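You operate a simulated robot arm through the tools that you are given. There is no shell and no other tool.

You run a simulated robot arm. Do the job below in one go: nothing can be reset, and whatever is moved stays where it is left.

## Task
At station 29 seat the red block, press the blue button, slide the holder to 50 and open the shutter.
Fine: seat the block first; the shutter (the silver slider) opens last; the other blocks stay on the black pad.

Only the result counts: the job must be done as asked and must still hold three seconds after the hand-in. Knocking over, shifting, dropping, spilling or breaking anything else fails it.

## Robot
A 7-joint arm with a two-finger gripper, fixed in place. Base frame: the origin is on the floor under the middle of its stand, x ahead of it, y to its left, z up. Units: mm, degrees, N and s.
With the tool pointing down near the work surface it reaches from about 100 to 600 mm from the base axis. Its first joint turns from -143.0 to 143.0 degrees. Payload 1.47 kg.
The TCP is the grasp point between the finger pads, 16 mm short of the fingertips. In the tool frame z runs along the fingers and y along their closing line. The gripper opens to 87 mm; its body begins 55 mm behind the TCP.
Orientation is that of the tool frame in the base frame, as a unit quaternion [x, y, z, w]. With the fingers straight down and closing along the base's y, the tool's x points along the base's -x, its y along +y and its z along -z.

## Interface
- The arm moves only by the tool step_arm. Its argument "targets" is a list of rows, each a list of 3 entries, a list of its own where there are three numbers: the shift along the tool's x, y, z in units of 150 mm (1.0 is 150 mm), then the turn, a rotation vector about the tool's x, y, z in units of 45 degrees (1.0 is 45 degrees), then the finger opening in mm, from 0 to 87. In form: [[[x, y, z], [wx, wy, wz], gripper], ...]. A call has 1 to 20 rows; each row is the pose to reach, as a shift and turn from the pose commanded when the call began, along the tool's axes at that moment. A call with a number of a shift or a turn outside -1 to 1 is refused whole. Each row takes 0.2 s and may step no farther than 50 mm and 8.6 degrees from the row before; otherwise, or with a gripper value out of range, the whole call is refused. A pose out of reach is approached as far as the arm can. The call stops where the force on the tool passes 40 N (or 10 N more than at its start, if that is more) or the arm is blocked; 0.2 s more then pass. The fingers move at their own pace (about 45 mm/s each) and stop on an object; they squeeze with about 28 N. The grip force told is the motor's: it shows also when the fingers shut on nothing. Time passes only in rows, and 0.2 s behind the last, so rows that repeat a pose let the fingers close. It gives the time, the measured TCP pose, the force on the tool (base axes), the opening and the grip force at its end, in the units of the frame above (readings bear some noise), with the torque about the TCP (base axes, N m) and any sound that the robot's microphone picked up.
- Cameras (640 x 400 px; columns grow to the right, rows downward): "scene" is fixed at [220.3, 500.6, 1414.4]; the picture's right is [-0.91, -0.41, 0.00], its down [-0.40, 0.89, -0.21] and it looks along [0.09, -0.19, -0.98] (base axes); focal length 214 px, centre (320, 200). "wrist" rides on the gripper at [73, 12, -90] in the tool frame; the picture's right is [-0.16, 0.99, 0.00], its down [-0.72, -0.11, -0.68] and it looks along [-0.67, -0.11, 0.73] (tool axes); focal length 247 px, centre (320, 200). There is no depth. A picture from a camera that has moved, and an enlarged one, comes with that camera's place and axes in the base frame and with its lens.
- snapshot(camera): a new picture of that camera. The clock stands still meanwhile.
- move_column(by): slides the trunk up (or, below 0, down) by that many mm; the arm rides with it, the base frame stays. It gives what a move gives, with no picture.
- close_up(camera, box): a new picture of the part [left, top, right, bottom] of that camera's present view, enlarged. The clock stands still meanwhile.
- close_job(): hands the job in; it is judged then, once.

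Nothing tells you positions but the pictures and the camera data. Unless the task says otherwise, let go and move clear before handing in.

The tools are called after "Request:" as a command line: name --argument value ..., lists and objects as JSON in quotes. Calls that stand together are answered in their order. step_arm: Moves the arm, as the interface text tells. Its arguments: {"type":"object","properties":{"targets":{"type":"array","items":{"type":"array"}}},"required":["targets"]} The other tools are called the same way: move_column (by) moves the trunk up or down; snapshot (camera) takes a picture; close_up (camera, box) takes an enlarged picture of a part of a camera's view; close_job () hands the job in.

At the start:

```text
clock: 0.0
tcp_pos: [170.6, 350.6, 1128.2]
tool_rot: [0.0, 1.0, 0.002, 0.001]
contact_force: [-0.3, 0.5, -0.2]
wrist_torque: [0.01, -0.01, 0.02]
grip_width: 87.0
gripper_force: 0.1
trunk travel left (down, up): [-846.0, 394.0]
```

scene: 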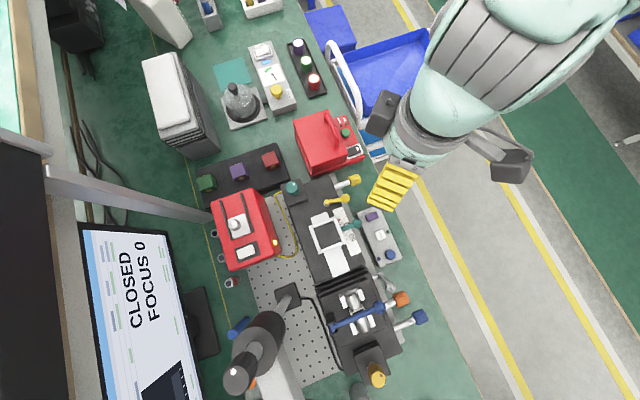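
wrist: 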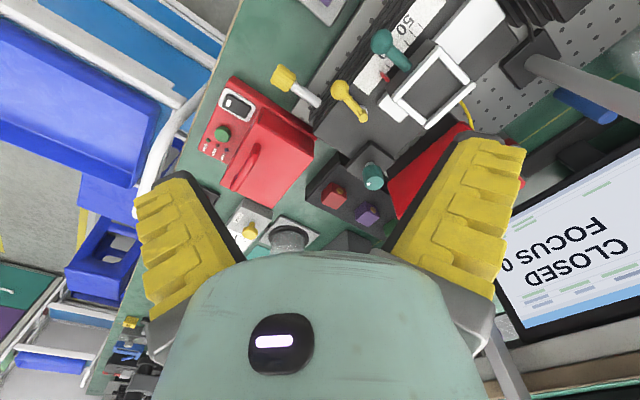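

I see a bench with a black pad carrying green, purple and red blocks, a red device, a holder with a scale and a monitor saying "CLOSED FOCUS 0". First I'll take enlarged pictures to identify everything.

Request:
close_up --camera "scene" --box '[180, 130, 340, 230]'

Request:
close_up --camera "scene" --box '[270, 160, 430, 260]'

Request:
close_up --camera "scene" --box '[290, 250, 450, 350]'

Request:
close_up --camera "scene" --box '[200, 20, 360, 120]'

Request:
close_up --camera "wrist" --box '[180, 0, 500, 200]'

```text
4.00 times, centred on (260, 180) of scene
camera zoom: at [220.3, 500.6, 1414.4], right [-0.91, -0.41, 0.0], down [-0.4, 0.89, -0.21], along [0.09, -0.19, -0.98], focal length 858 px, centre (560, 280)
```

zoom: 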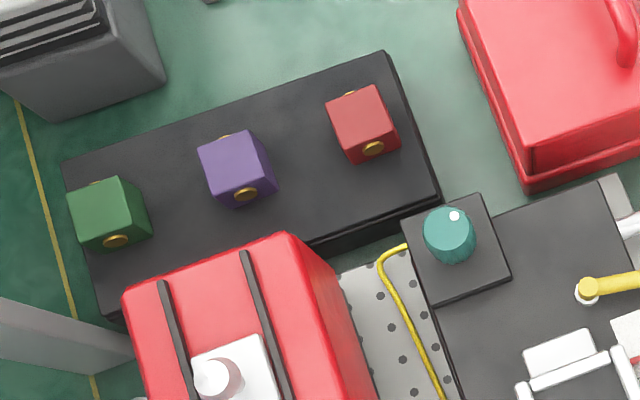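

```text
4.00 times, centred on (350, 210) of scene
camera zoom: at [220.3, 500.6, 1414.4], right [-0.91, -0.41, 0.0], down [-0.4, 0.89, -0.21], along [0.09, -0.19, -0.98], focal length 858 px, centre (200, 160)
```

zoom: 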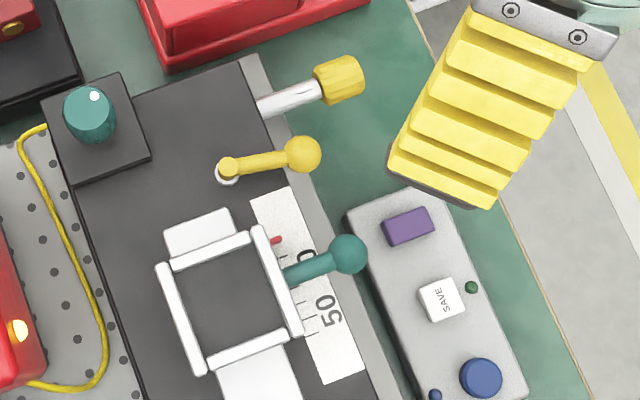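

```text
4.00 times, centred on (370, 300) of scene
camera zoom: at [220.3, 500.6, 1414.4], right [-0.91, -0.41, 0.0], down [-0.4, 0.89, -0.21], along [0.09, -0.19, -0.98], focal length 858 px, centre (120, -200)
```

zoom: 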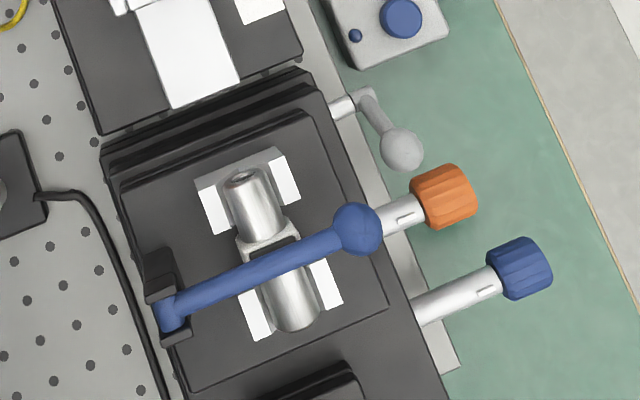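

```text
4.00 times, centred on (280, 70) of scene
camera zoom: at [220.3, 500.6, 1414.4], right [-0.91, -0.41, 0.0], down [-0.4, 0.89, -0.21], along [0.09, -0.19, -0.98], focal length 858 px, centre (480, 720)
```

zoom: 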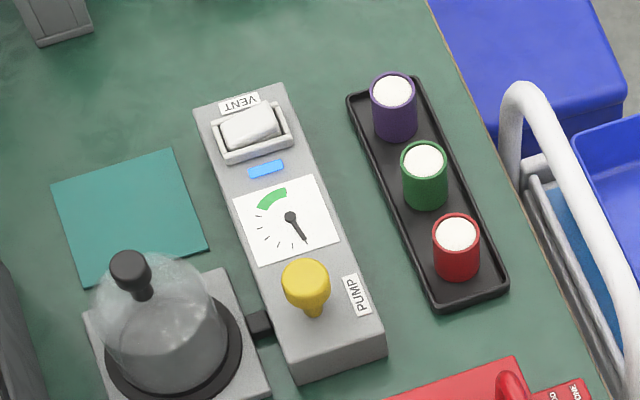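

```text
2.00 times, centred on (340, 100) of wrist
camera zoom: at [98.1, 361.4, 1217.9], right [0.16, 0.99, 0.0], down [0.72, -0.12, 0.68], along [0.67, -0.1, -0.73], focal length 494 px, centre (280, 400)
```

zoom: 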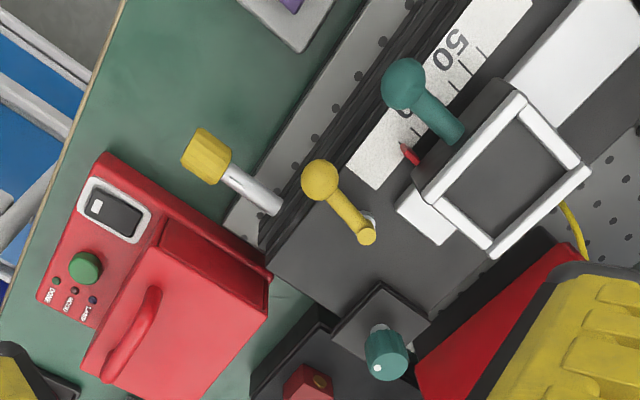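

The holder (white frame), scale, knobs and a small panel with SAVE, purple and blue buttons are visible. I need finer detail of each part before moving.

Request:
close_up --camera "scene" --box '[200, 180, 280, 230]'

Request:
close_up --camera "scene" --box '[200, 220, 280, 270]'

Request:
close_up --camera "scene" --box '[300, 195, 380, 245]'

Request:
close_up --camera "scene" --box '[350, 200, 430, 250]'

Request:
close_up --camera "scene" --box '[350, 235, 430, 285]'

Request:
close_up --camera "scene" --box '[320, 300, 480, 400]'

Request:
close_up --camera "scene" --box '[200, 300, 360, 400]'

Request:
close_up --camera "scene" --box '[70, 220, 230, 320]'

Request:
close_up --camera "scene" --box '[280, 95, 380, 175]'

```text
8.00 times, centred on (240, 205) of scene
camera zoom: at [220.3, 500.6, 1414.4], right [-0.91, -0.41, 0.0], down [-0.4, 0.89, -0.21], along [0.09, -0.19, -0.98], focal length 1716 px, centre (960, 160)
```

zoom: 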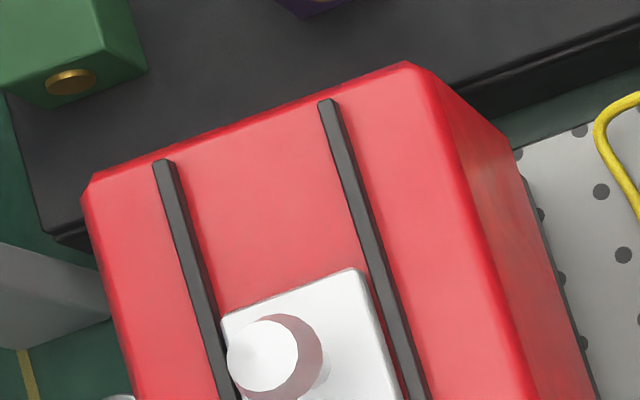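

```text
8.00 times, centred on (240, 245) of scene
camera zoom: at [220.3, 500.6, 1414.4], right [-0.91, -0.41, 0.0], down [-0.4, 0.89, -0.21], along [0.09, -0.19, -0.98], focal length 1716 px, centre (960, -160)
```

zoom: 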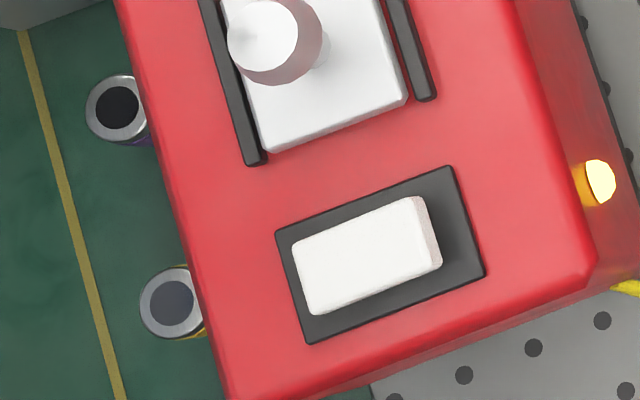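

```text
8.00 times, centred on (340, 220) of scene
camera zoom: at [220.3, 500.6, 1414.4], right [-0.91, -0.41, 0.0], down [-0.4, 0.89, -0.21], along [0.09, -0.19, -0.98], focal length 1716 px, centre (160, 40)
```

zoom: 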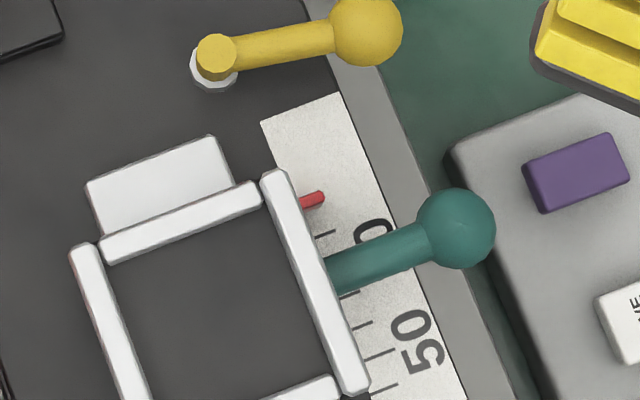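

```text
8.00 times, centred on (390, 225) of scene
camera zoom: at [220.3, 500.6, 1414.4], right [-0.91, -0.41, 0.0], down [-0.4, 0.89, -0.21], along [0.09, -0.19, -0.98], focal length 1716 px, centre (-240, 0)
```

zoom: 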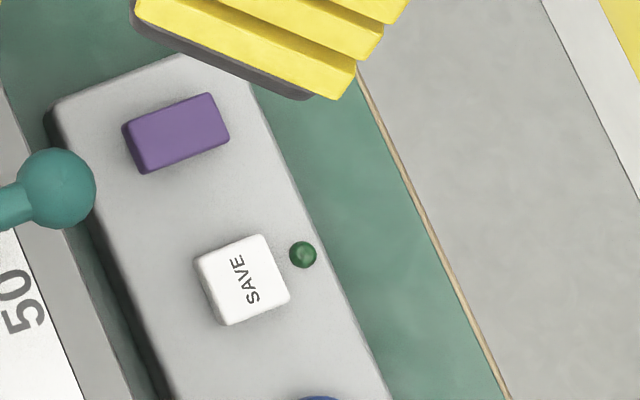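

```text
8.00 times, centred on (390, 260) of scene
camera zoom: at [220.3, 500.6, 1414.4], right [-0.91, -0.41, 0.0], down [-0.4, 0.89, -0.21], along [0.09, -0.19, -0.98], focal length 1716 px, centre (-240, -280)
```

zoom: 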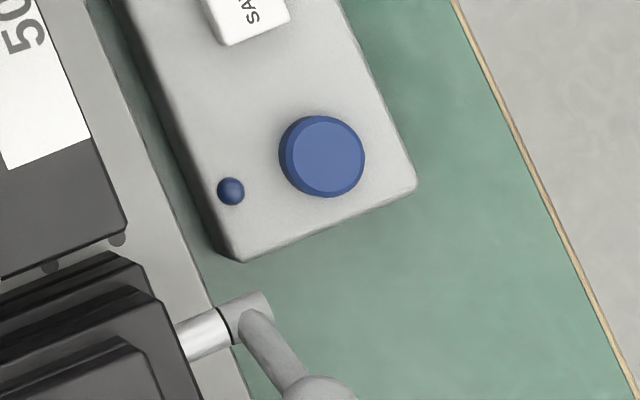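

```text
4.00 times, centred on (400, 350) of scene
camera zoom: at [220.3, 500.6, 1414.4], right [-0.91, -0.41, 0.0], down [-0.4, 0.89, -0.21], along [0.09, -0.19, -0.98], focal length 858 px, centre (0, -400)
```

zoom: 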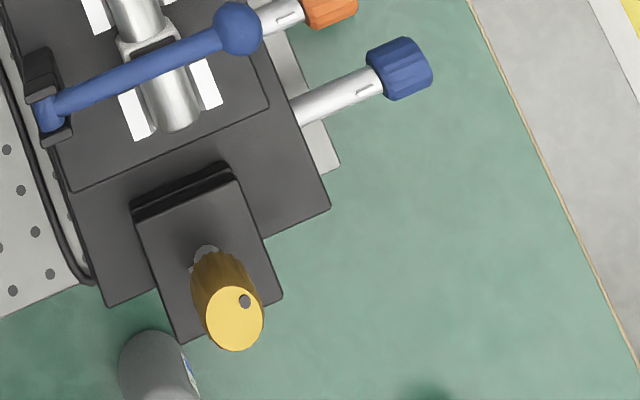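

```text
4.00 times, centred on (280, 350) of scene
camera zoom: at [220.3, 500.6, 1414.4], right [-0.91, -0.41, 0.0], down [-0.4, 0.89, -0.21], along [0.09, -0.19, -0.98], focal length 858 px, centre (480, -400)
```

zoom: 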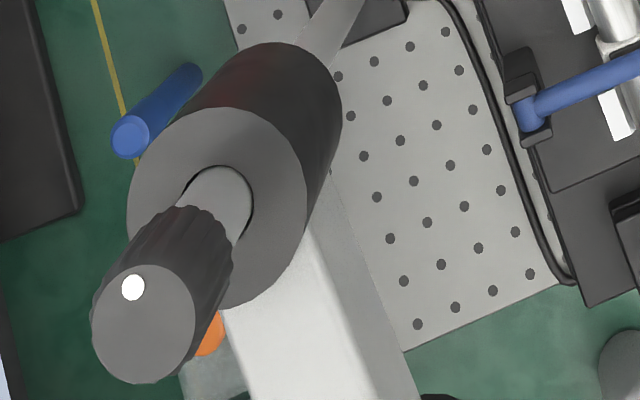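

```text
4.00 times, centred on (150, 270) of scene
camera zoom: at [220.3, 500.6, 1414.4], right [-0.91, -0.41, 0.0], down [-0.4, 0.89, -0.21], along [0.09, -0.19, -0.98], focal length 858 px, centre (1000, -80)
```

zoom: 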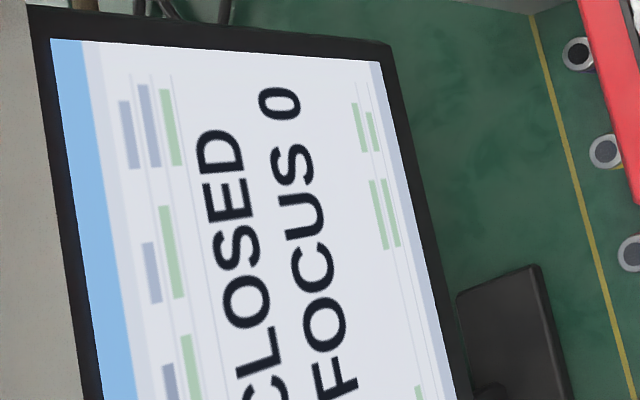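

```text
5.00 times, centred on (330, 135) of scene
camera zoom: at [220.3, 500.6, 1414.4], right [-0.91, -0.41, 0.0], down [-0.4, 0.89, -0.21], along [0.09, -0.19, -0.98], focal length 1072 px, centre (270, 525)
```

zoom: 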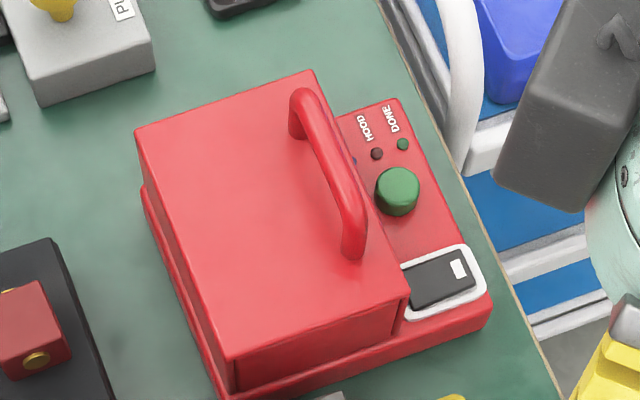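

The layout so far: bench surface near z≈800, blocks pad around (450,340), holder around (160,410), button panel around (50,440). I'll turn the wrist camera to see the station from closer.

Request:
step_arm --targets '[[[0, 0, 0], [0, 0, -0.1667], 87], [[0, 0, 0], [0, 0, -0.3333], 87], [[0, 0, 0], [0, 0, -0.5], 87], [[0, 0, 0], [0, 0, -0.6667], 87], [[0, 0, 0], [0, 0, -0.8333], 87], [[0, 0, 0], [0, 0, -1.0], 87]]'

Request:
snapshot --camera "wrist"

```text
clock: 1.4
tcp_pos: [171.3, 349.8, 1128.6]
tool_rot: [-0.384, 0.923, 0.001, 0.002]
contact_force: [-0.3, -1.0, 0.5]
wrist_torque: [0.03, 0.01, 0.0]
grip_width: 87.1
gripper_force: 0.0
trunk travel left (down, up): [-846.0, 394.0]
```

```text
taken
camera wrist: at [111.4, 306.1, 1218.0], right [-0.59, 0.81, 0.0], down [0.59, 0.43, 0.68], along [0.55, 0.4, -0.73], focal length 247 px, centre (320, 200)
```

wrist: 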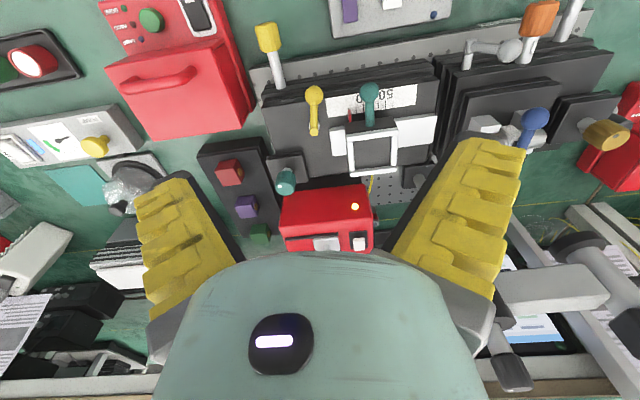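

The view is now along the bench. I'll enlarge the relevant parts.

Request:
close_up --camera "wrist" --box '[190, 60, 390, 260]'

Request:
close_up --camera "wrist" --box '[410, 0, 640, 190]'

Request:
close_up --camera "wrist" --box '[260, 0, 460, 190]'

```text
2.00 times, centred on (290, 160) of wrist
camera zoom: at [111.4, 306.1, 1218.0], right [-0.59, 0.81, 0.0], down [0.59, 0.43, 0.68], along [0.55, 0.4, -0.73], focal length 494 px, centre (380, 280)
```

zoom: 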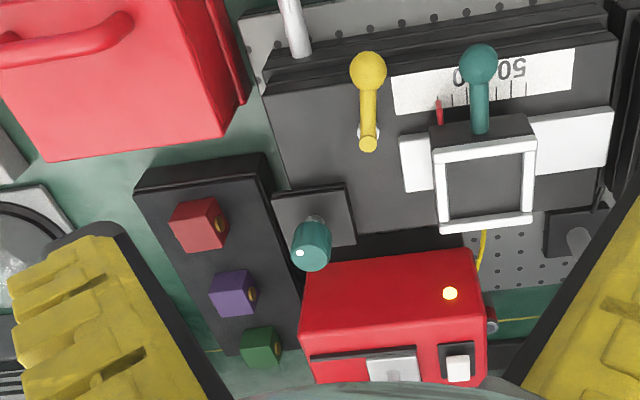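

```text
2.11 times, centred on (525, 95) of wrist
camera zoom: at [111.4, 306.1, 1218.0], right [-0.59, 0.81, 0.0], down [0.59, 0.43, 0.68], along [0.55, 0.4, -0.73], focal length 520 px, centre (-112, 421)
```

zoom: 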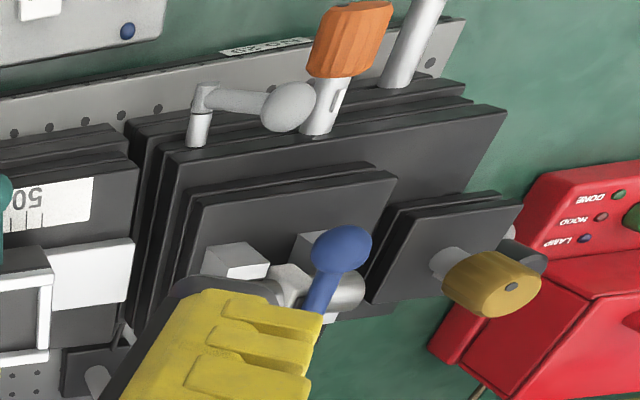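

```text
2.11 times, centred on (360, 95) of wrist
camera zoom: at [111.4, 306.1, 1218.0], right [-0.59, 0.81, 0.0], down [0.59, 0.43, 0.68], along [0.55, 0.4, -0.73], focal length 520 px, centre (236, 421)
```

zoom: 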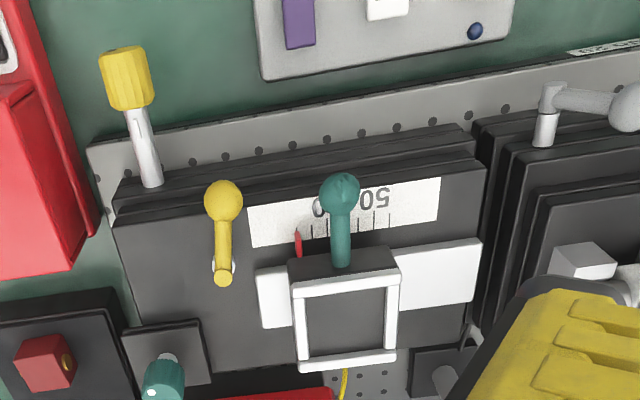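

There is a small label on the breadboard edge near the silver lever. I'll enlarge it and other details.

Request:
close_up --camera "wrist" --box '[480, 0, 560, 50]'

Request:
close_up --camera "scene" --box '[360, 255, 440, 305]'

Request:
step_arm --targets '[[[0, 0, 0], [0, 0, -0.1667], 87], [[0, 0, 0], [0, 0, -0.3333], 87], [[0, 0, 0], [0, 0, -0.5], 87], [[0, 0, 0], [0, 0, -0.6667], 87], [[0, 0, 0], [0, 0, -0.8333], 87], [[0, 0, 0], [0, 0, -1.0], 87]]'

Request:
snapshot --camera "wrist"

Request:
snapshot --camera "scene"

```text
8.00 times, centred on (520, 25) of wrist
camera zoom: at [111.4, 306.1, 1218.0], right [-0.59, 0.81, 0.0], down [0.59, 0.43, 0.68], along [0.55, 0.4, -0.73], focal length 1976 px, centre (-1280, 1600)
```

zoom: 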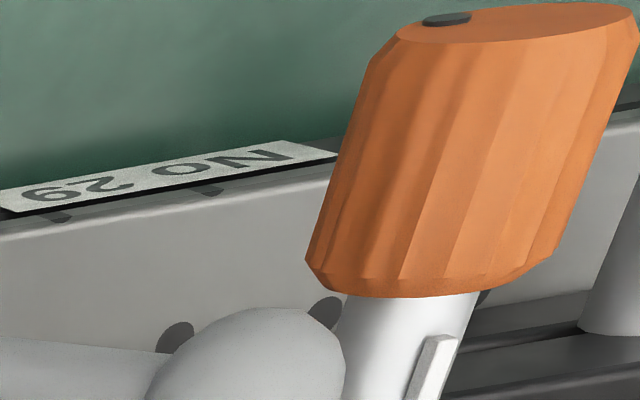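

```text
8.00 times, centred on (400, 280) of scene
camera zoom: at [220.3, 500.6, 1414.4], right [-0.91, -0.41, 0.0], down [-0.4, 0.89, -0.21], along [0.09, -0.19, -0.98], focal length 1716 px, centre (-320, -440)
```

zoom: 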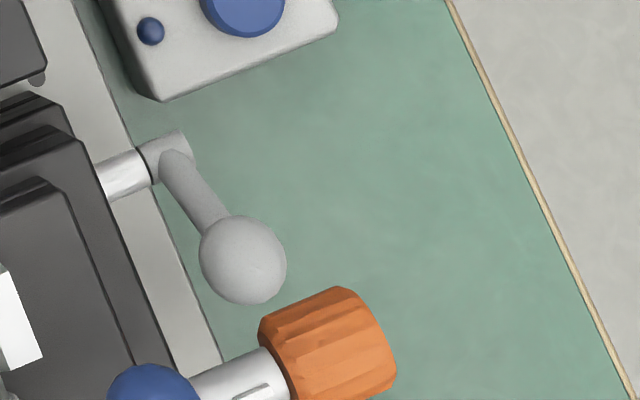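

```text
clock: 2.8
tcp_pos: [171.6, 349.1, 1126.9]
tool_rot: [0.708, -0.706, -0.001, -0.001]
contact_force: [0.2, 0.1, 0.1]
wrist_torque: [0.01, 0.02, 0.04]
grip_width: 87.1
gripper_force: 0.0
trunk travel left (down, up): [-846.0, 394.0]
```

```text
taken
camera wrist: at [159.8, 276.5, 1217.5], right [-0.99, 0.15, 0.0], down [0.11, 0.72, 0.68], along [0.11, 0.67, -0.73], focal length 247 px, centre (320, 200)
```

wrist: 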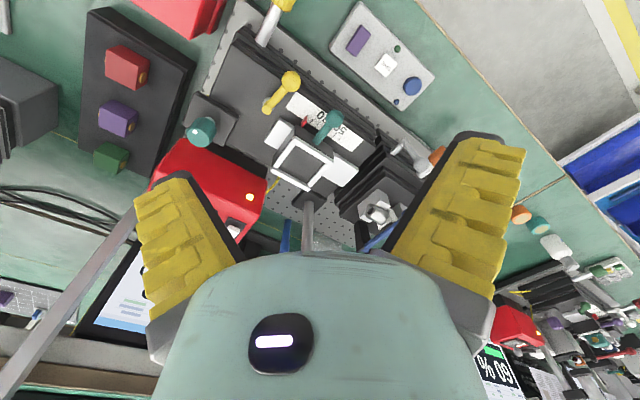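

```text
taken
```

scene: 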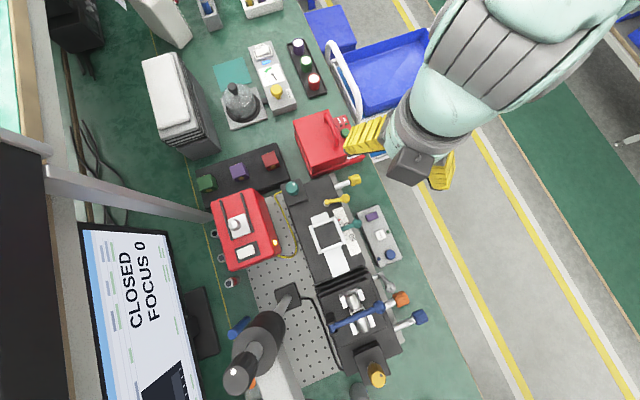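

The label reads "NO 29", so this breadboard is station 29. I'll lower the arm above the open bench for a nearer view of the holder and stage.

Request:
step_arm --targets '[[[0, 0, 0.2], [0, 0, 0], 87], [[0, 0, 0.4], [0, 0, 0], 87], [[0, 0, 0.6], [0, 0, 0], 87], [[0, 0, 0.8], [0, 0, 0], 87], [[0, 0, 0.8], [0, 0, 0], 87]]'

Request:
snapshot --camera "wrist"

Request:
close_up --camera "wrist" --box '[180, 0, 460, 240]'

```text
clock: 4.0
tcp_pos: [172.2, 349.6, 1008.1]
tool_rot: [0.708, -0.707, -0.001, -0.001]
contact_force: [0.2, -0.3, 0.1]
wrist_torque: [0.02, 0.01, 0.0]
grip_width: 87.2
gripper_force: 0.1
trunk travel left (down, up): [-846.0, 394.0]
```

```text
taken
camera wrist: at [161.3, 276.8, 1097.9], right [-0.99, 0.16, 0.0], down [0.12, 0.72, 0.68], along [0.11, 0.67, -0.73], focal length 247 px, centre (320, 200)
```

wrist: 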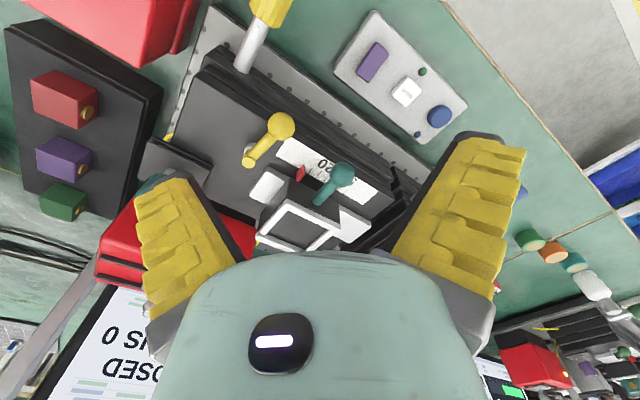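

```text
1.67 times, centred on (320, 120) of wrist
camera zoom: at [161.3, 276.8, 1097.9], right [-0.99, 0.16, 0.0], down [0.12, 0.72, 0.68], along [0.11, 0.67, -0.73], focal length 412 px, centre (320, 333)
```

zoom: 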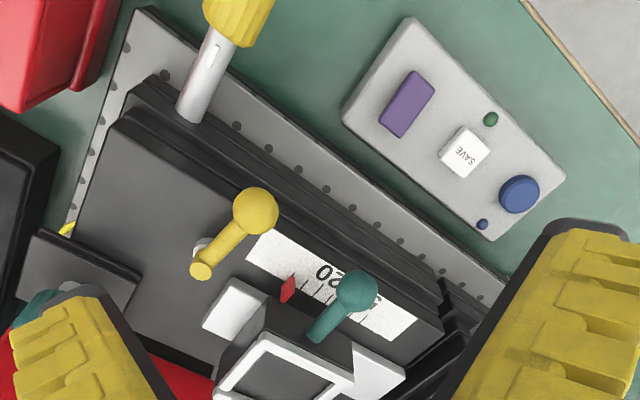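

I'll back off toward the base so the wrist camera sees the holder unobstructed.

Request:
step_arm --targets '[[[0.3, 0, 0], [0, 0, 0], 87], [[0.6, 0, 0], [0, 0, 0], 87], [[0.75, 0, 0], [0, 0, 0], 87], [[0.75, 0, 0], [0, 0, 0], 87]]'

Request:
snapshot --camera "wrist"

Request:
close_up --camera "wrist" --box '[240, 80, 440, 240]'

Request:
close_up --camera "wrist" --box '[380, 60, 580, 220]'

```text
clock: 5.0
tcp_pos: [171.4, 237.9, 1006.7]
tool_rot: [0.708, -0.707, 0.0, -0.001]
contact_force: [-1.0, -0.3, -0.2]
wrist_torque: [-0.01, 0.0, -0.01]
grip_width: 87.2
gripper_force: 0.1
trunk travel left (down, up): [-846.0, 394.0]
```

```text
taken
camera wrist: at [159.9, 165.2, 1097.9], right [-0.99, 0.16, 0.0], down [0.11, 0.72, 0.68], along [0.11, 0.67, -0.73], focal length 247 px, centre (320, 200)
```

wrist: 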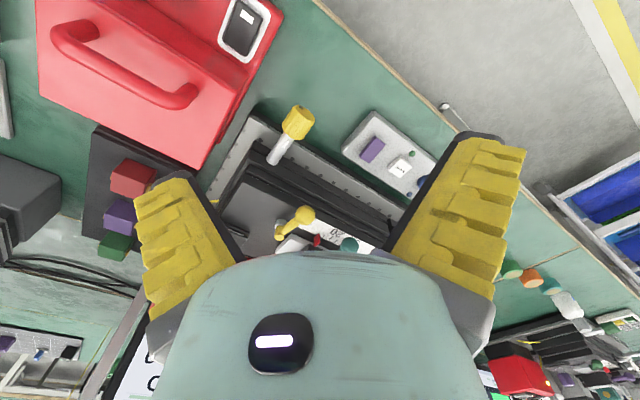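

```text
2.50 times, centred on (340, 160) of wrist
camera zoom: at [159.9, 165.2, 1097.9], right [-0.99, 0.16, 0.0], down [0.11, 0.72, 0.68], along [0.11, 0.67, -0.73], focal length 617 px, centre (270, 300)
```

zoom: 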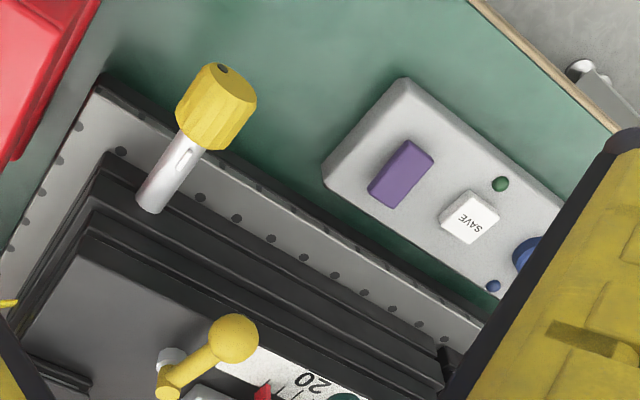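

```text
2.50 times, centred on (480, 140) of wrist
camera zoom: at [159.9, 165.2, 1097.9], right [-0.99, 0.16, 0.0], down [0.11, 0.72, 0.68], along [0.11, 0.67, -0.73], focal length 617 px, centre (-80, 350)
```

zoom: 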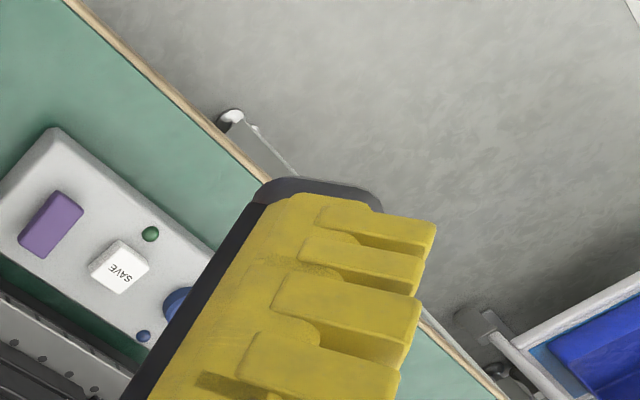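

The gripper covers the lower half of the picture, so I should move forward instead, to put the holder in the upper half.

Request:
step_arm --targets '[[[-0.33, 0, 0], [0, 0, 0], 87], [[-0.66, 0, 0], [0, 0, 0], 87], [[-0.99, 0, 0], [0, 0, 0], 87], [[-0.99, 0, 0], [0, 0, 0], 87]]'

Request:
step_arm --targets '[[[-0.2, 0, 0], [0, 0, 0], 87], [[-0.3, 0, 0], [0, 0, 0], 87]]'

Request:
snapshot --camera "wrist"

Request:
close_up --camera "wrist" --box '[240, 40, 400, 200]'

Request:
close_up --camera "wrist" --box '[340, 60, 500, 220]'

```text
clock: 6.0
tcp_pos: [170.9, 387.6, 1006.6]
tool_rot: [0.707, -0.707, -0.001, -0.002]
contact_force: [-0.1, 0.7, 0.8]
wrist_torque: [-0.01, 0.03, 0.02]
grip_width: 87.1
gripper_force: 0.1
trunk travel left (down, up): [-846.0, 394.0]
```

```text
clock: 6.6
tcp_pos: [172.4, 430.2, 1008.3]
tool_rot: [-0.705, 0.709, -0.001, 0.002]
contact_force: [0.2, -0.2, 0.2]
wrist_torque: [0.01, -0.04, 0.0]
grip_width: 86.9
gripper_force: 0.1
trunk travel left (down, up): [-846.0, 394.0]
```

```text
taken
camera wrist: at [159.9, 357.9, 1097.8], right [-0.99, 0.16, 0.0], down [0.12, 0.72, 0.68], along [0.11, 0.67, -0.73], focal length 247 px, centre (320, 200)
```

wrist: 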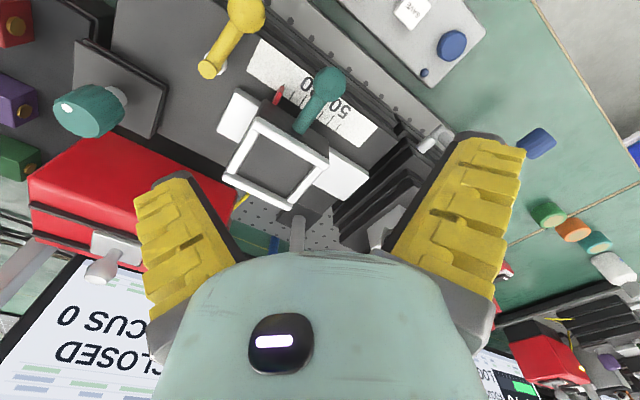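

```text
2.50 times, centred on (320, 120) of wrist
camera zoom: at [159.9, 357.9, 1097.8], right [-0.99, 0.16, 0.0], down [0.12, 0.72, 0.68], along [0.11, 0.67, -0.73], focal length 617 px, centre (320, 400)
```

zoom: 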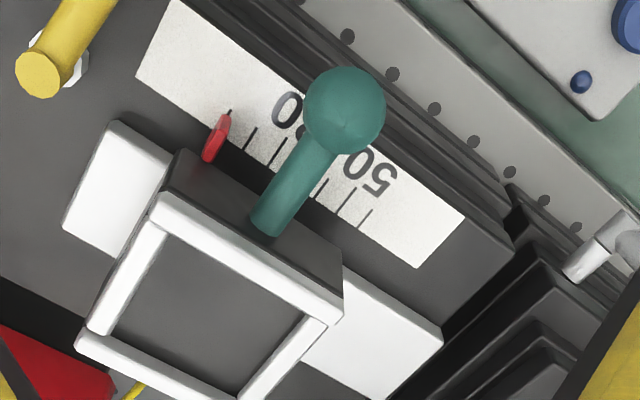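

```text
2.50 times, centred on (420, 140) of wrist
camera zoom: at [159.9, 357.9, 1097.8], right [-0.99, 0.16, 0.0], down [0.12, 0.72, 0.68], along [0.11, 0.67, -0.73], focal length 617 px, centre (70, 350)
```

zoom: 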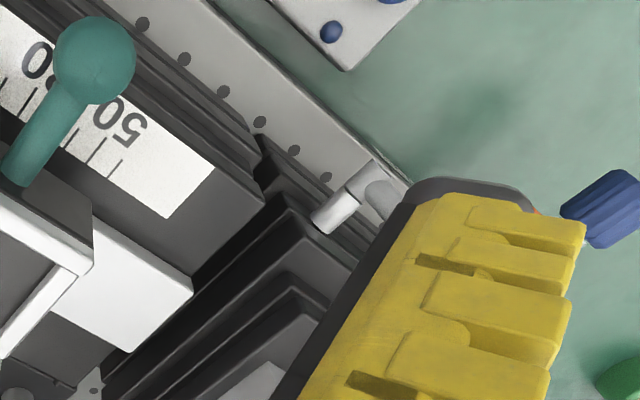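

The holder rides on a white rail with a red pointer at a scale from 0 to 50. I'll zoom in on the scale to read the ticks and labels.

Request:
close_up --camera "wrist" --box '[270, 40, 350, 100]'

Request:
close_up --camera "wrist" --box '[310, 70, 370, 115]'

Request:
close_up --camera "wrist" --box '[200, 110, 360, 230]'

Request:
close_up --camera "wrist" --box '[20, 60, 240, 220]'

Request:
snapshot --camera "scene"

```text
6.67 times, centred on (310, 70) of wrist
camera zoom: at [159.9, 357.9, 1097.8], right [-0.99, 0.16, 0.0], down [0.12, 0.72, 0.68], along [0.11, 0.67, -0.73], focal length 1646 px, centre (387, 1067)
```

zoom: 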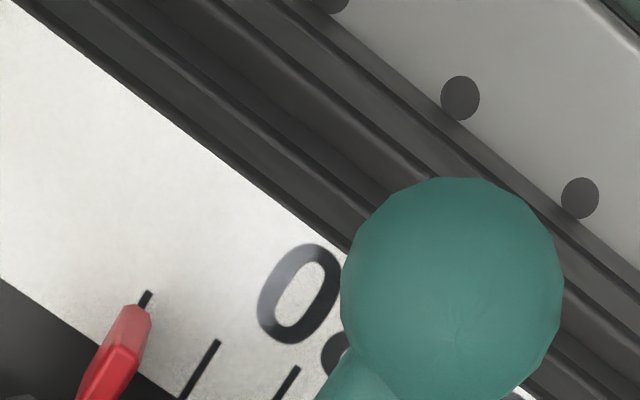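

```text
8.89 times, centred on (340, 92) of wrist
camera zoom: at [159.9, 357.9, 1097.8], right [-0.99, 0.16, 0.0], down [0.12, 0.72, 0.68], along [0.11, 0.67, -0.73], focal length 2195 px, centre (142, 1156)
```

zoom: 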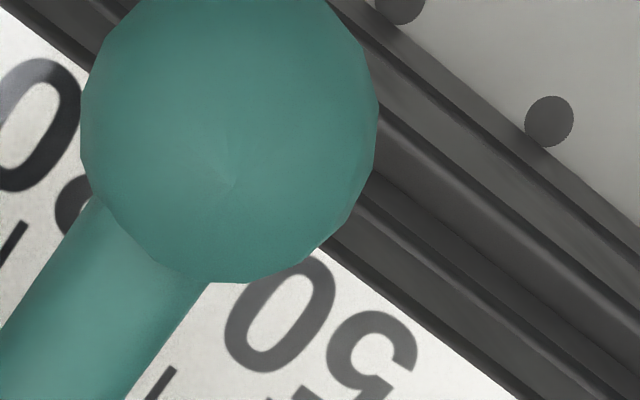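

```text
3.33 times, centred on (280, 170) of wrist
camera zoom: at [159.9, 357.9, 1097.8], right [-0.99, 0.16, 0.0], down [0.12, 0.72, 0.68], along [0.11, 0.67, -0.73], focal length 823 px, centre (453, 300)
```

zoom: 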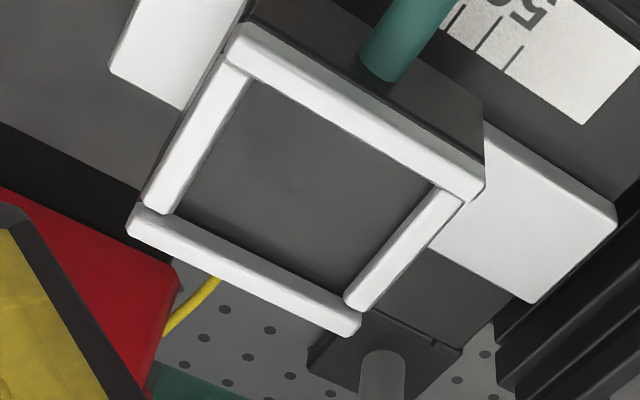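

```text
2.50 times, centred on (130, 140) of wrist
camera zoom: at [159.9, 357.9, 1097.8], right [-0.99, 0.16, 0.0], down [0.12, 0.72, 0.68], along [0.11, 0.67, -0.73], focal length 617 px, centre (795, 350)
```

zoom: 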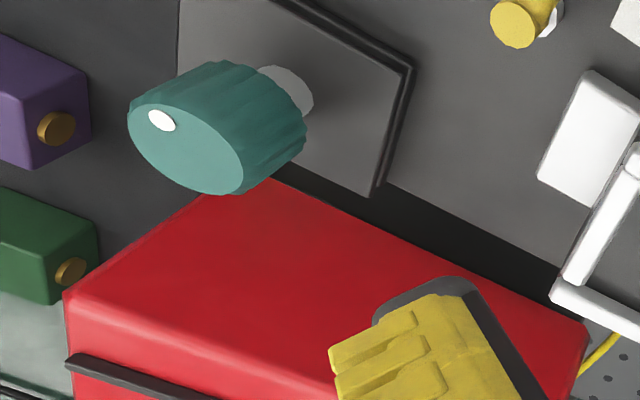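

```text
taken
```

scene: 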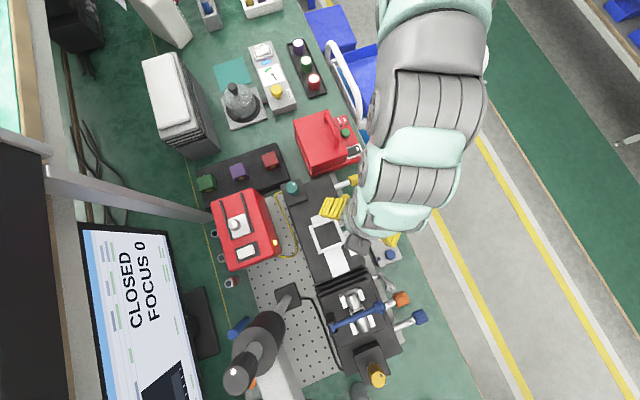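

The pointer sits at the first tick and the ticks seem to run by tens to 50. Next I look at the stage with the blue arm, to find out where the block is meant to be seated.

Request:
step_arm --targets '[[[-0.2, 0.2, 0], [0, 0, 0], 87], [[-0.4, 0.4, 0], [0, 0, 0], 87], [[-0.5, 0.4, 0], [0, 0, 0], 87], [[-0.5, 0.4, 0], [0, 0, 0], 87]]'

Request:
snapshot --camera "wrist"

Request:
close_up --camera "wrist" --box '[260, 0, 480, 200]'

```text
clock: 7.6
tcp_pos: [142.8, 451.9, 1016.9]
tool_rot: [-0.707, 0.707, 0.001, 0.0]
contact_force: [0.2, 0.3, -0.4]
wrist_torque: [-0.01, 0.0, -0.02]
grip_width: 87.1
gripper_force: 0.1
out of reach, approached as far as the arm can: row 1, 2, 3, 4
trunk travel left (down, up): [-846.0, 394.0]
```

```text
taken
camera wrist: at [131.4, 379.5, 1106.8], right [-0.99, 0.16, 0.0], down [0.11, 0.72, 0.68], along [0.11, 0.67, -0.73], focal length 247 px, centre (320, 200)
```

wrist: 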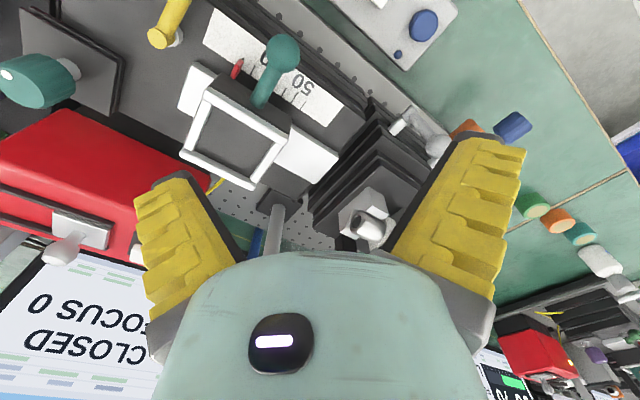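

```text
2.00 times, centred on (370, 100) of wrist
camera zoom: at [131.4, 379.5, 1106.8], right [-0.99, 0.16, 0.0], down [0.11, 0.72, 0.68], along [0.11, 0.67, -0.73], focal length 494 px, centre (220, 400)
```

zoom: 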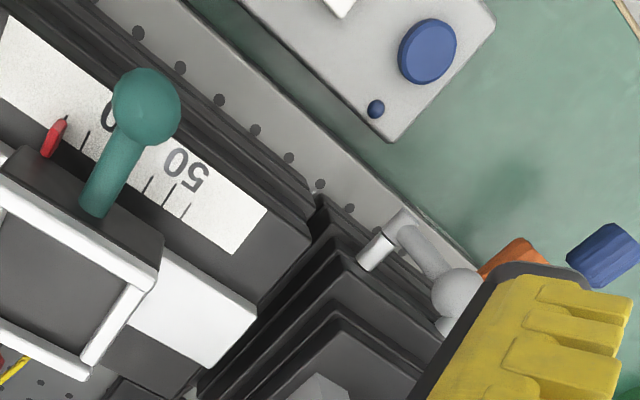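

The arm runs out of reach here because the trunk is too high. I'll raise the TCP relative to the arm and then lower the trunk, so the same heights get more reach.

Request:
step_arm --targets '[[[0.3, 0, 0], [0, 0, 0], 87], [[0.6, -0.2, 0], [0, 0, 0], 87], [[0.6, -0.4, -0.2], [0, 0, 0], 87], [[0.6, -0.4, -0.5], [0, 0, 0], 87], [[0.6, -0.4, -0.8], [0, 0, 0], 87], [[0.6, -0.4, -1.0], [0, 0, 0], 87], [[0.6, -0.4, -1.0], [0, 0, 0], 87]]'

```text
refused: row 2 steps farther than a row can; nothing moved
```

Request:
step_arm --targets '[[[0.2, 0, 0], [0, 0, 0], 87], [[0.4, 0, 0], [0, 0, 0], 87], [[0.6, -0.2, 0], [0, 0, 0], 87], [[0.6, -0.4, -0.2], [0, 0, 0], 87], [[0.6, -0.4, -0.5], [0, 0, 0], 87], [[0.6, -0.4, -0.8], [0, 0, 0], 87], [[0.6, -0.4, -1.0], [0, 0, 0], 87], [[0.6, -0.4, -1.0], [0, 0, 0], 87]]'

```text
clock: 9.4
tcp_pos: [197.6, 430.0, 1148.5]
tool_rot: [-0.707, 0.707, 0.0, 0.001]
contact_force: [0.1, 0.2, -0.3]
wrist_torque: [-0.02, -0.02, -0.01]
grip_width: 86.9
gripper_force: 0.0
out of reach, approached as far as the arm can: row 4, 5, 6, 7, 8
trunk travel left (down, up): [-846.0, 394.0]
```

Reach is limited at this height too. I'll lower the trunk by 140 mm, which still leaves the fingertips well above the station, and check reach again.

Request:
move_column --by -140

Request:
snapshot --camera "scene"

Request:
snapshot --camera "wrist"

```text
clock: 11.1
tcp_pos: [197.4, 430.4, 1008.7]
tool_rot: [0.707, -0.707, 0.0, -0.001]
contact_force: [-0.5, 0.6, -0.3]
wrist_torque: [0.02, -0.03, -0.01]
grip_width: 87.0
gripper_force: 0.0
trunk travel left (down, up): [-706.0, 534.0]
```

```text
taken
```

scene: 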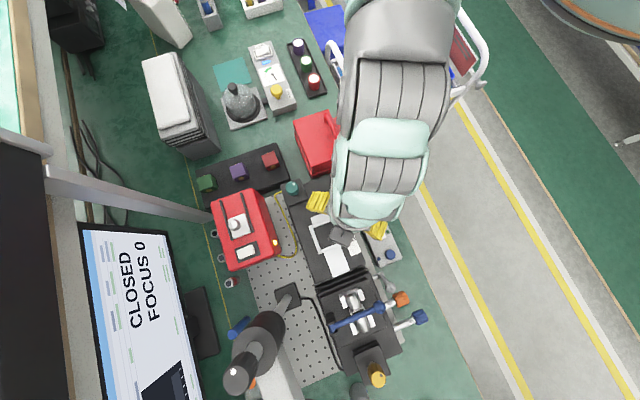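

```text
taken
camera wrist: at [187.1, 357.1, 1098.4], right [-0.99, 0.16, 0.0], down [0.11, 0.72, 0.68], along [0.11, 0.67, -0.73], focal length 247 px, centre (320, 200)
```

wrist: 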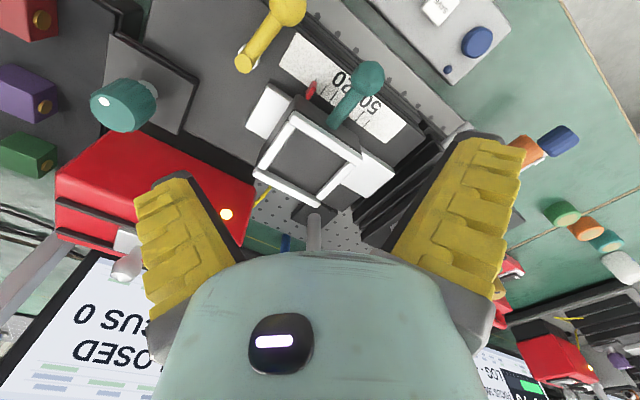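

The wrist view now shows labels "20" and "50" on the scale. I test the reach toward the stage again.

Request:
step_arm --targets '[[[-0.1, 0.2, 0], [0, 0, 0], 87], [[-0.2, 0.4, 0], [0, 0, 0], 87], [[-0.4, 0.58, 0], [0, 0, 0], 87], [[-0.6, 0.58, 0], [0, 0, 0], 87], [[-0.6, 0.58, 0], [0, 0, 0], 87]]'

Request:
snapshot --camera "wrist"

Request:
close_up --camera "wrist" --box '[240, 60, 440, 220]'

```text
clock: 12.3
tcp_pos: [113.6, 484.3, 1011.2]
tool_rot: [-0.707, 0.707, 0.0, 0.001]
contact_force: [0.4, 0.2, 0.0]
wrist_torque: [-0.03, 0.01, 0.02]
grip_width: 86.8
gripper_force: 0.0
out of reach, approached as far as the arm can: row 3, 4, 5
trunk travel left (down, up): [-706.0, 534.0]
```

```text
taken
camera wrist: at [101.5, 412.3, 1099.6], right [-0.99, 0.16, 0.0], down [0.11, 0.72, 0.68], along [0.11, 0.67, -0.73], focal length 247 px, centre (320, 200)
```

wrist: 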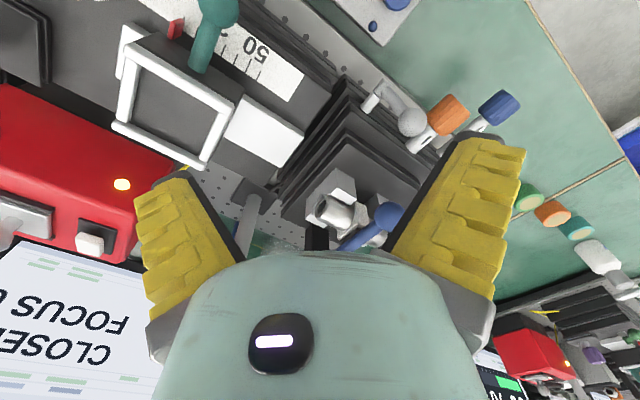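

```text
2.50 times, centred on (340, 140) of wrist
camera zoom: at [101.5, 412.3, 1099.6], right [-0.99, 0.16, 0.0], down [0.11, 0.72, 0.68], along [0.11, 0.67, -0.73], focal length 617 px, centre (270, 350)
```

zoom: 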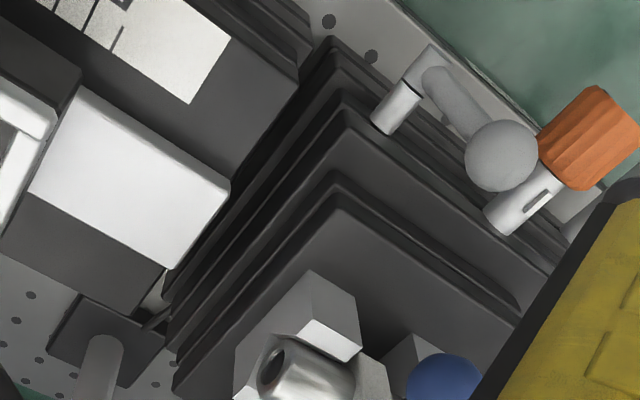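

The stage with the blue arm holds a silver cylinder, so the white square frame on the holder is the seat for the block. I'll go back from the limit, turn the gripper in line with the station (about 40.5°) and head toward the red block.

Request:
step_arm --targets '[[[0.2, -0.1, 0], [0, 0, 0.16], 87], [[0.4, -0.3, 0], [0, 0, 0.32], 87], [[0.5, -0.5, 0], [0, 0, 0.48], 87], [[0.5, -0.7, 0], [0, 0, 0.64], 87], [[0.5, -0.9, 0], [0, 0, 0.8], 87], [[0.5, -0.9, 0], [0, 0, 0.95], 87], [[0.5, -0.9, 0], [0, 0, 1.0], 87], [[0.5, -0.9, 0], [0, 0, 1.0], 87]]'

Request:
snapshot --camera "wrist"

```text
clock: 14.1
tcp_pos: [247.1, 412.3, 1006.4]
tool_rot: [-0.382, 0.924, 0.001, 0.0]
contact_force: [0.1, -0.7, -0.6]
wrist_torque: [0.04, 0.0, 0.0]
grip_width: 87.2
gripper_force: 0.1
out of reach, approached as far as the arm can: row 2, 5, 6, 7, 8
trunk travel left (down, up): [-706.0, 534.0]
```

```text
taken
camera wrist: at [187.3, 368.9, 1095.8], right [-0.59, 0.81, 0.0], down [0.59, 0.43, 0.68], along [0.55, 0.4, -0.73], focal length 247 px, centre (320, 200)
```

wrist: 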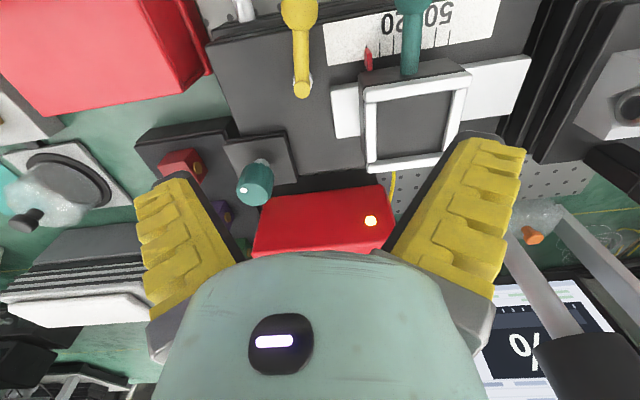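

The commanded pose tracks the actual one. I'll move sideways toward the block pad and down a little to find the reachable region.

Request:
step_arm --targets '[[[0.05, -0.25, 0], [0, 0, 0], 87], [[0.05, -0.5, 0], [0, 0, 0], 87], [[0, -0.75, 0.1], [0, 0, 0], 87], [[0, -1.0, 0.3], [0, 0, 0], 87], [[0, -1.0, 0.3], [0, 0, 0], 87]]'

Request:
snapshot --camera "wrist"

```text
clock: 15.3
tcp_pos: [353.0, 305.3, 960.6]
tool_rot: [-0.383, 0.924, 0.001, 0.001]
contact_force: [0.0, -1.3, 0.1]
wrist_torque: [0.02, 0.01, -0.03]
grip_width: 87.1
gripper_force: 0.0
out of reach, approached as far as the arm can: row 1, 2
trunk travel left (down, up): [-706.0, 534.0]
```

```text
taken
camera wrist: at [294.7, 262.1, 1049.6], right [-0.59, 0.81, 0.0], down [0.59, 0.43, 0.68], along [0.55, 0.4, -0.73], focal length 247 px, centre (320, 200)
```

wrist: 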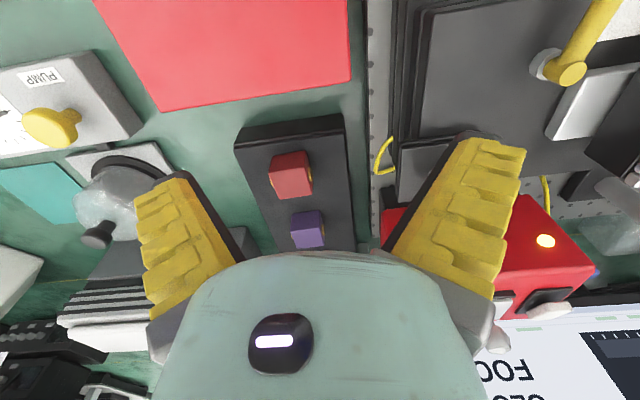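

The red block is now in clear view. I'll enlarge it and check the hood box and pad around it.

Request:
close_up --camera "wrist" --box '[230, 110, 390, 260]'

Request:
snapshot --camera "scene"

Request:
close_up --camera "scene" --box '[230, 130, 310, 180]'

Request:
close_up --camera "scene" --box '[280, 160, 400, 240]'

```text
2.67 times, centred on (310, 185) of wrist
camera zoom: at [294.7, 262.1, 1049.6], right [-0.59, 0.81, 0.0], down [0.59, 0.43, 0.68], along [0.55, 0.4, -0.73], focal length 659 px, centre (347, 240)
```

zoom: 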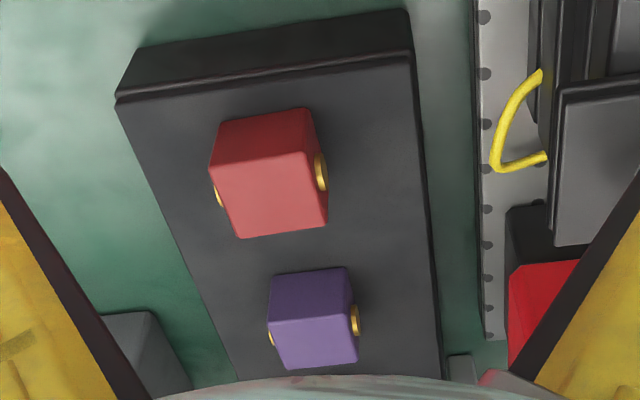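

```text
taken
```

scene: 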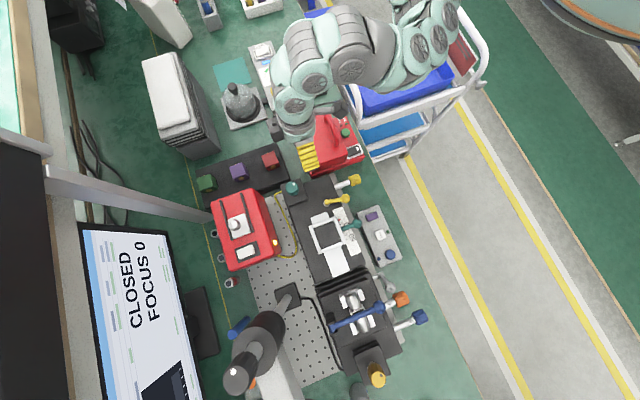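

```text
8.00 times, centred on (270, 155) of scene
camera zoom: at [220.3, 500.6, 1414.4], right [-0.91, -0.41, 0.0], down [-0.4, 0.89, -0.21], along [0.09, -0.19, -0.98], focal length 1716 px, centre (720, 560)
```

zoom: 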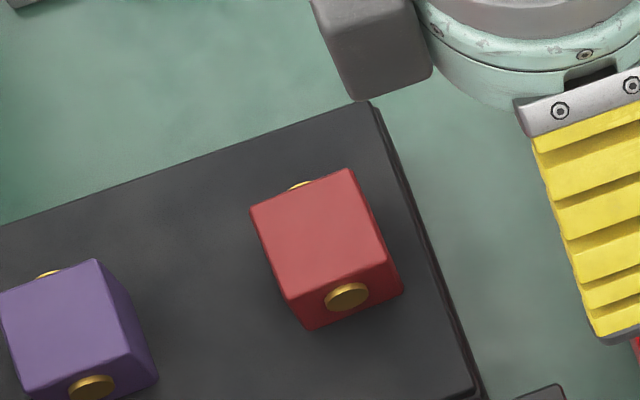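

```text
5.00 times, centred on (340, 200) of scene
camera zoom: at [220.3, 500.6, 1414.4], right [-0.91, -0.41, 0.0], down [-0.4, 0.89, -0.21], along [0.09, -0.19, -0.98], focal length 1072 px, centre (220, 200)
```

zoom: 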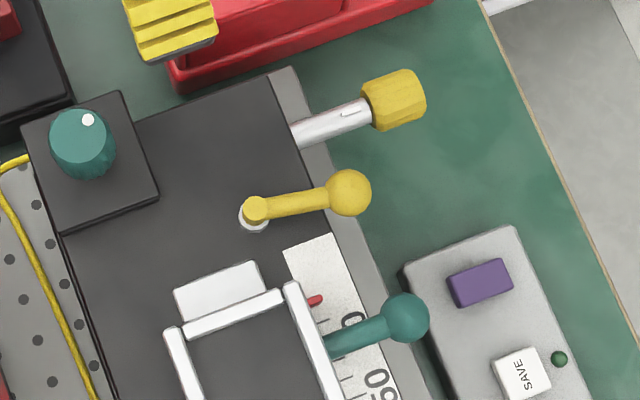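

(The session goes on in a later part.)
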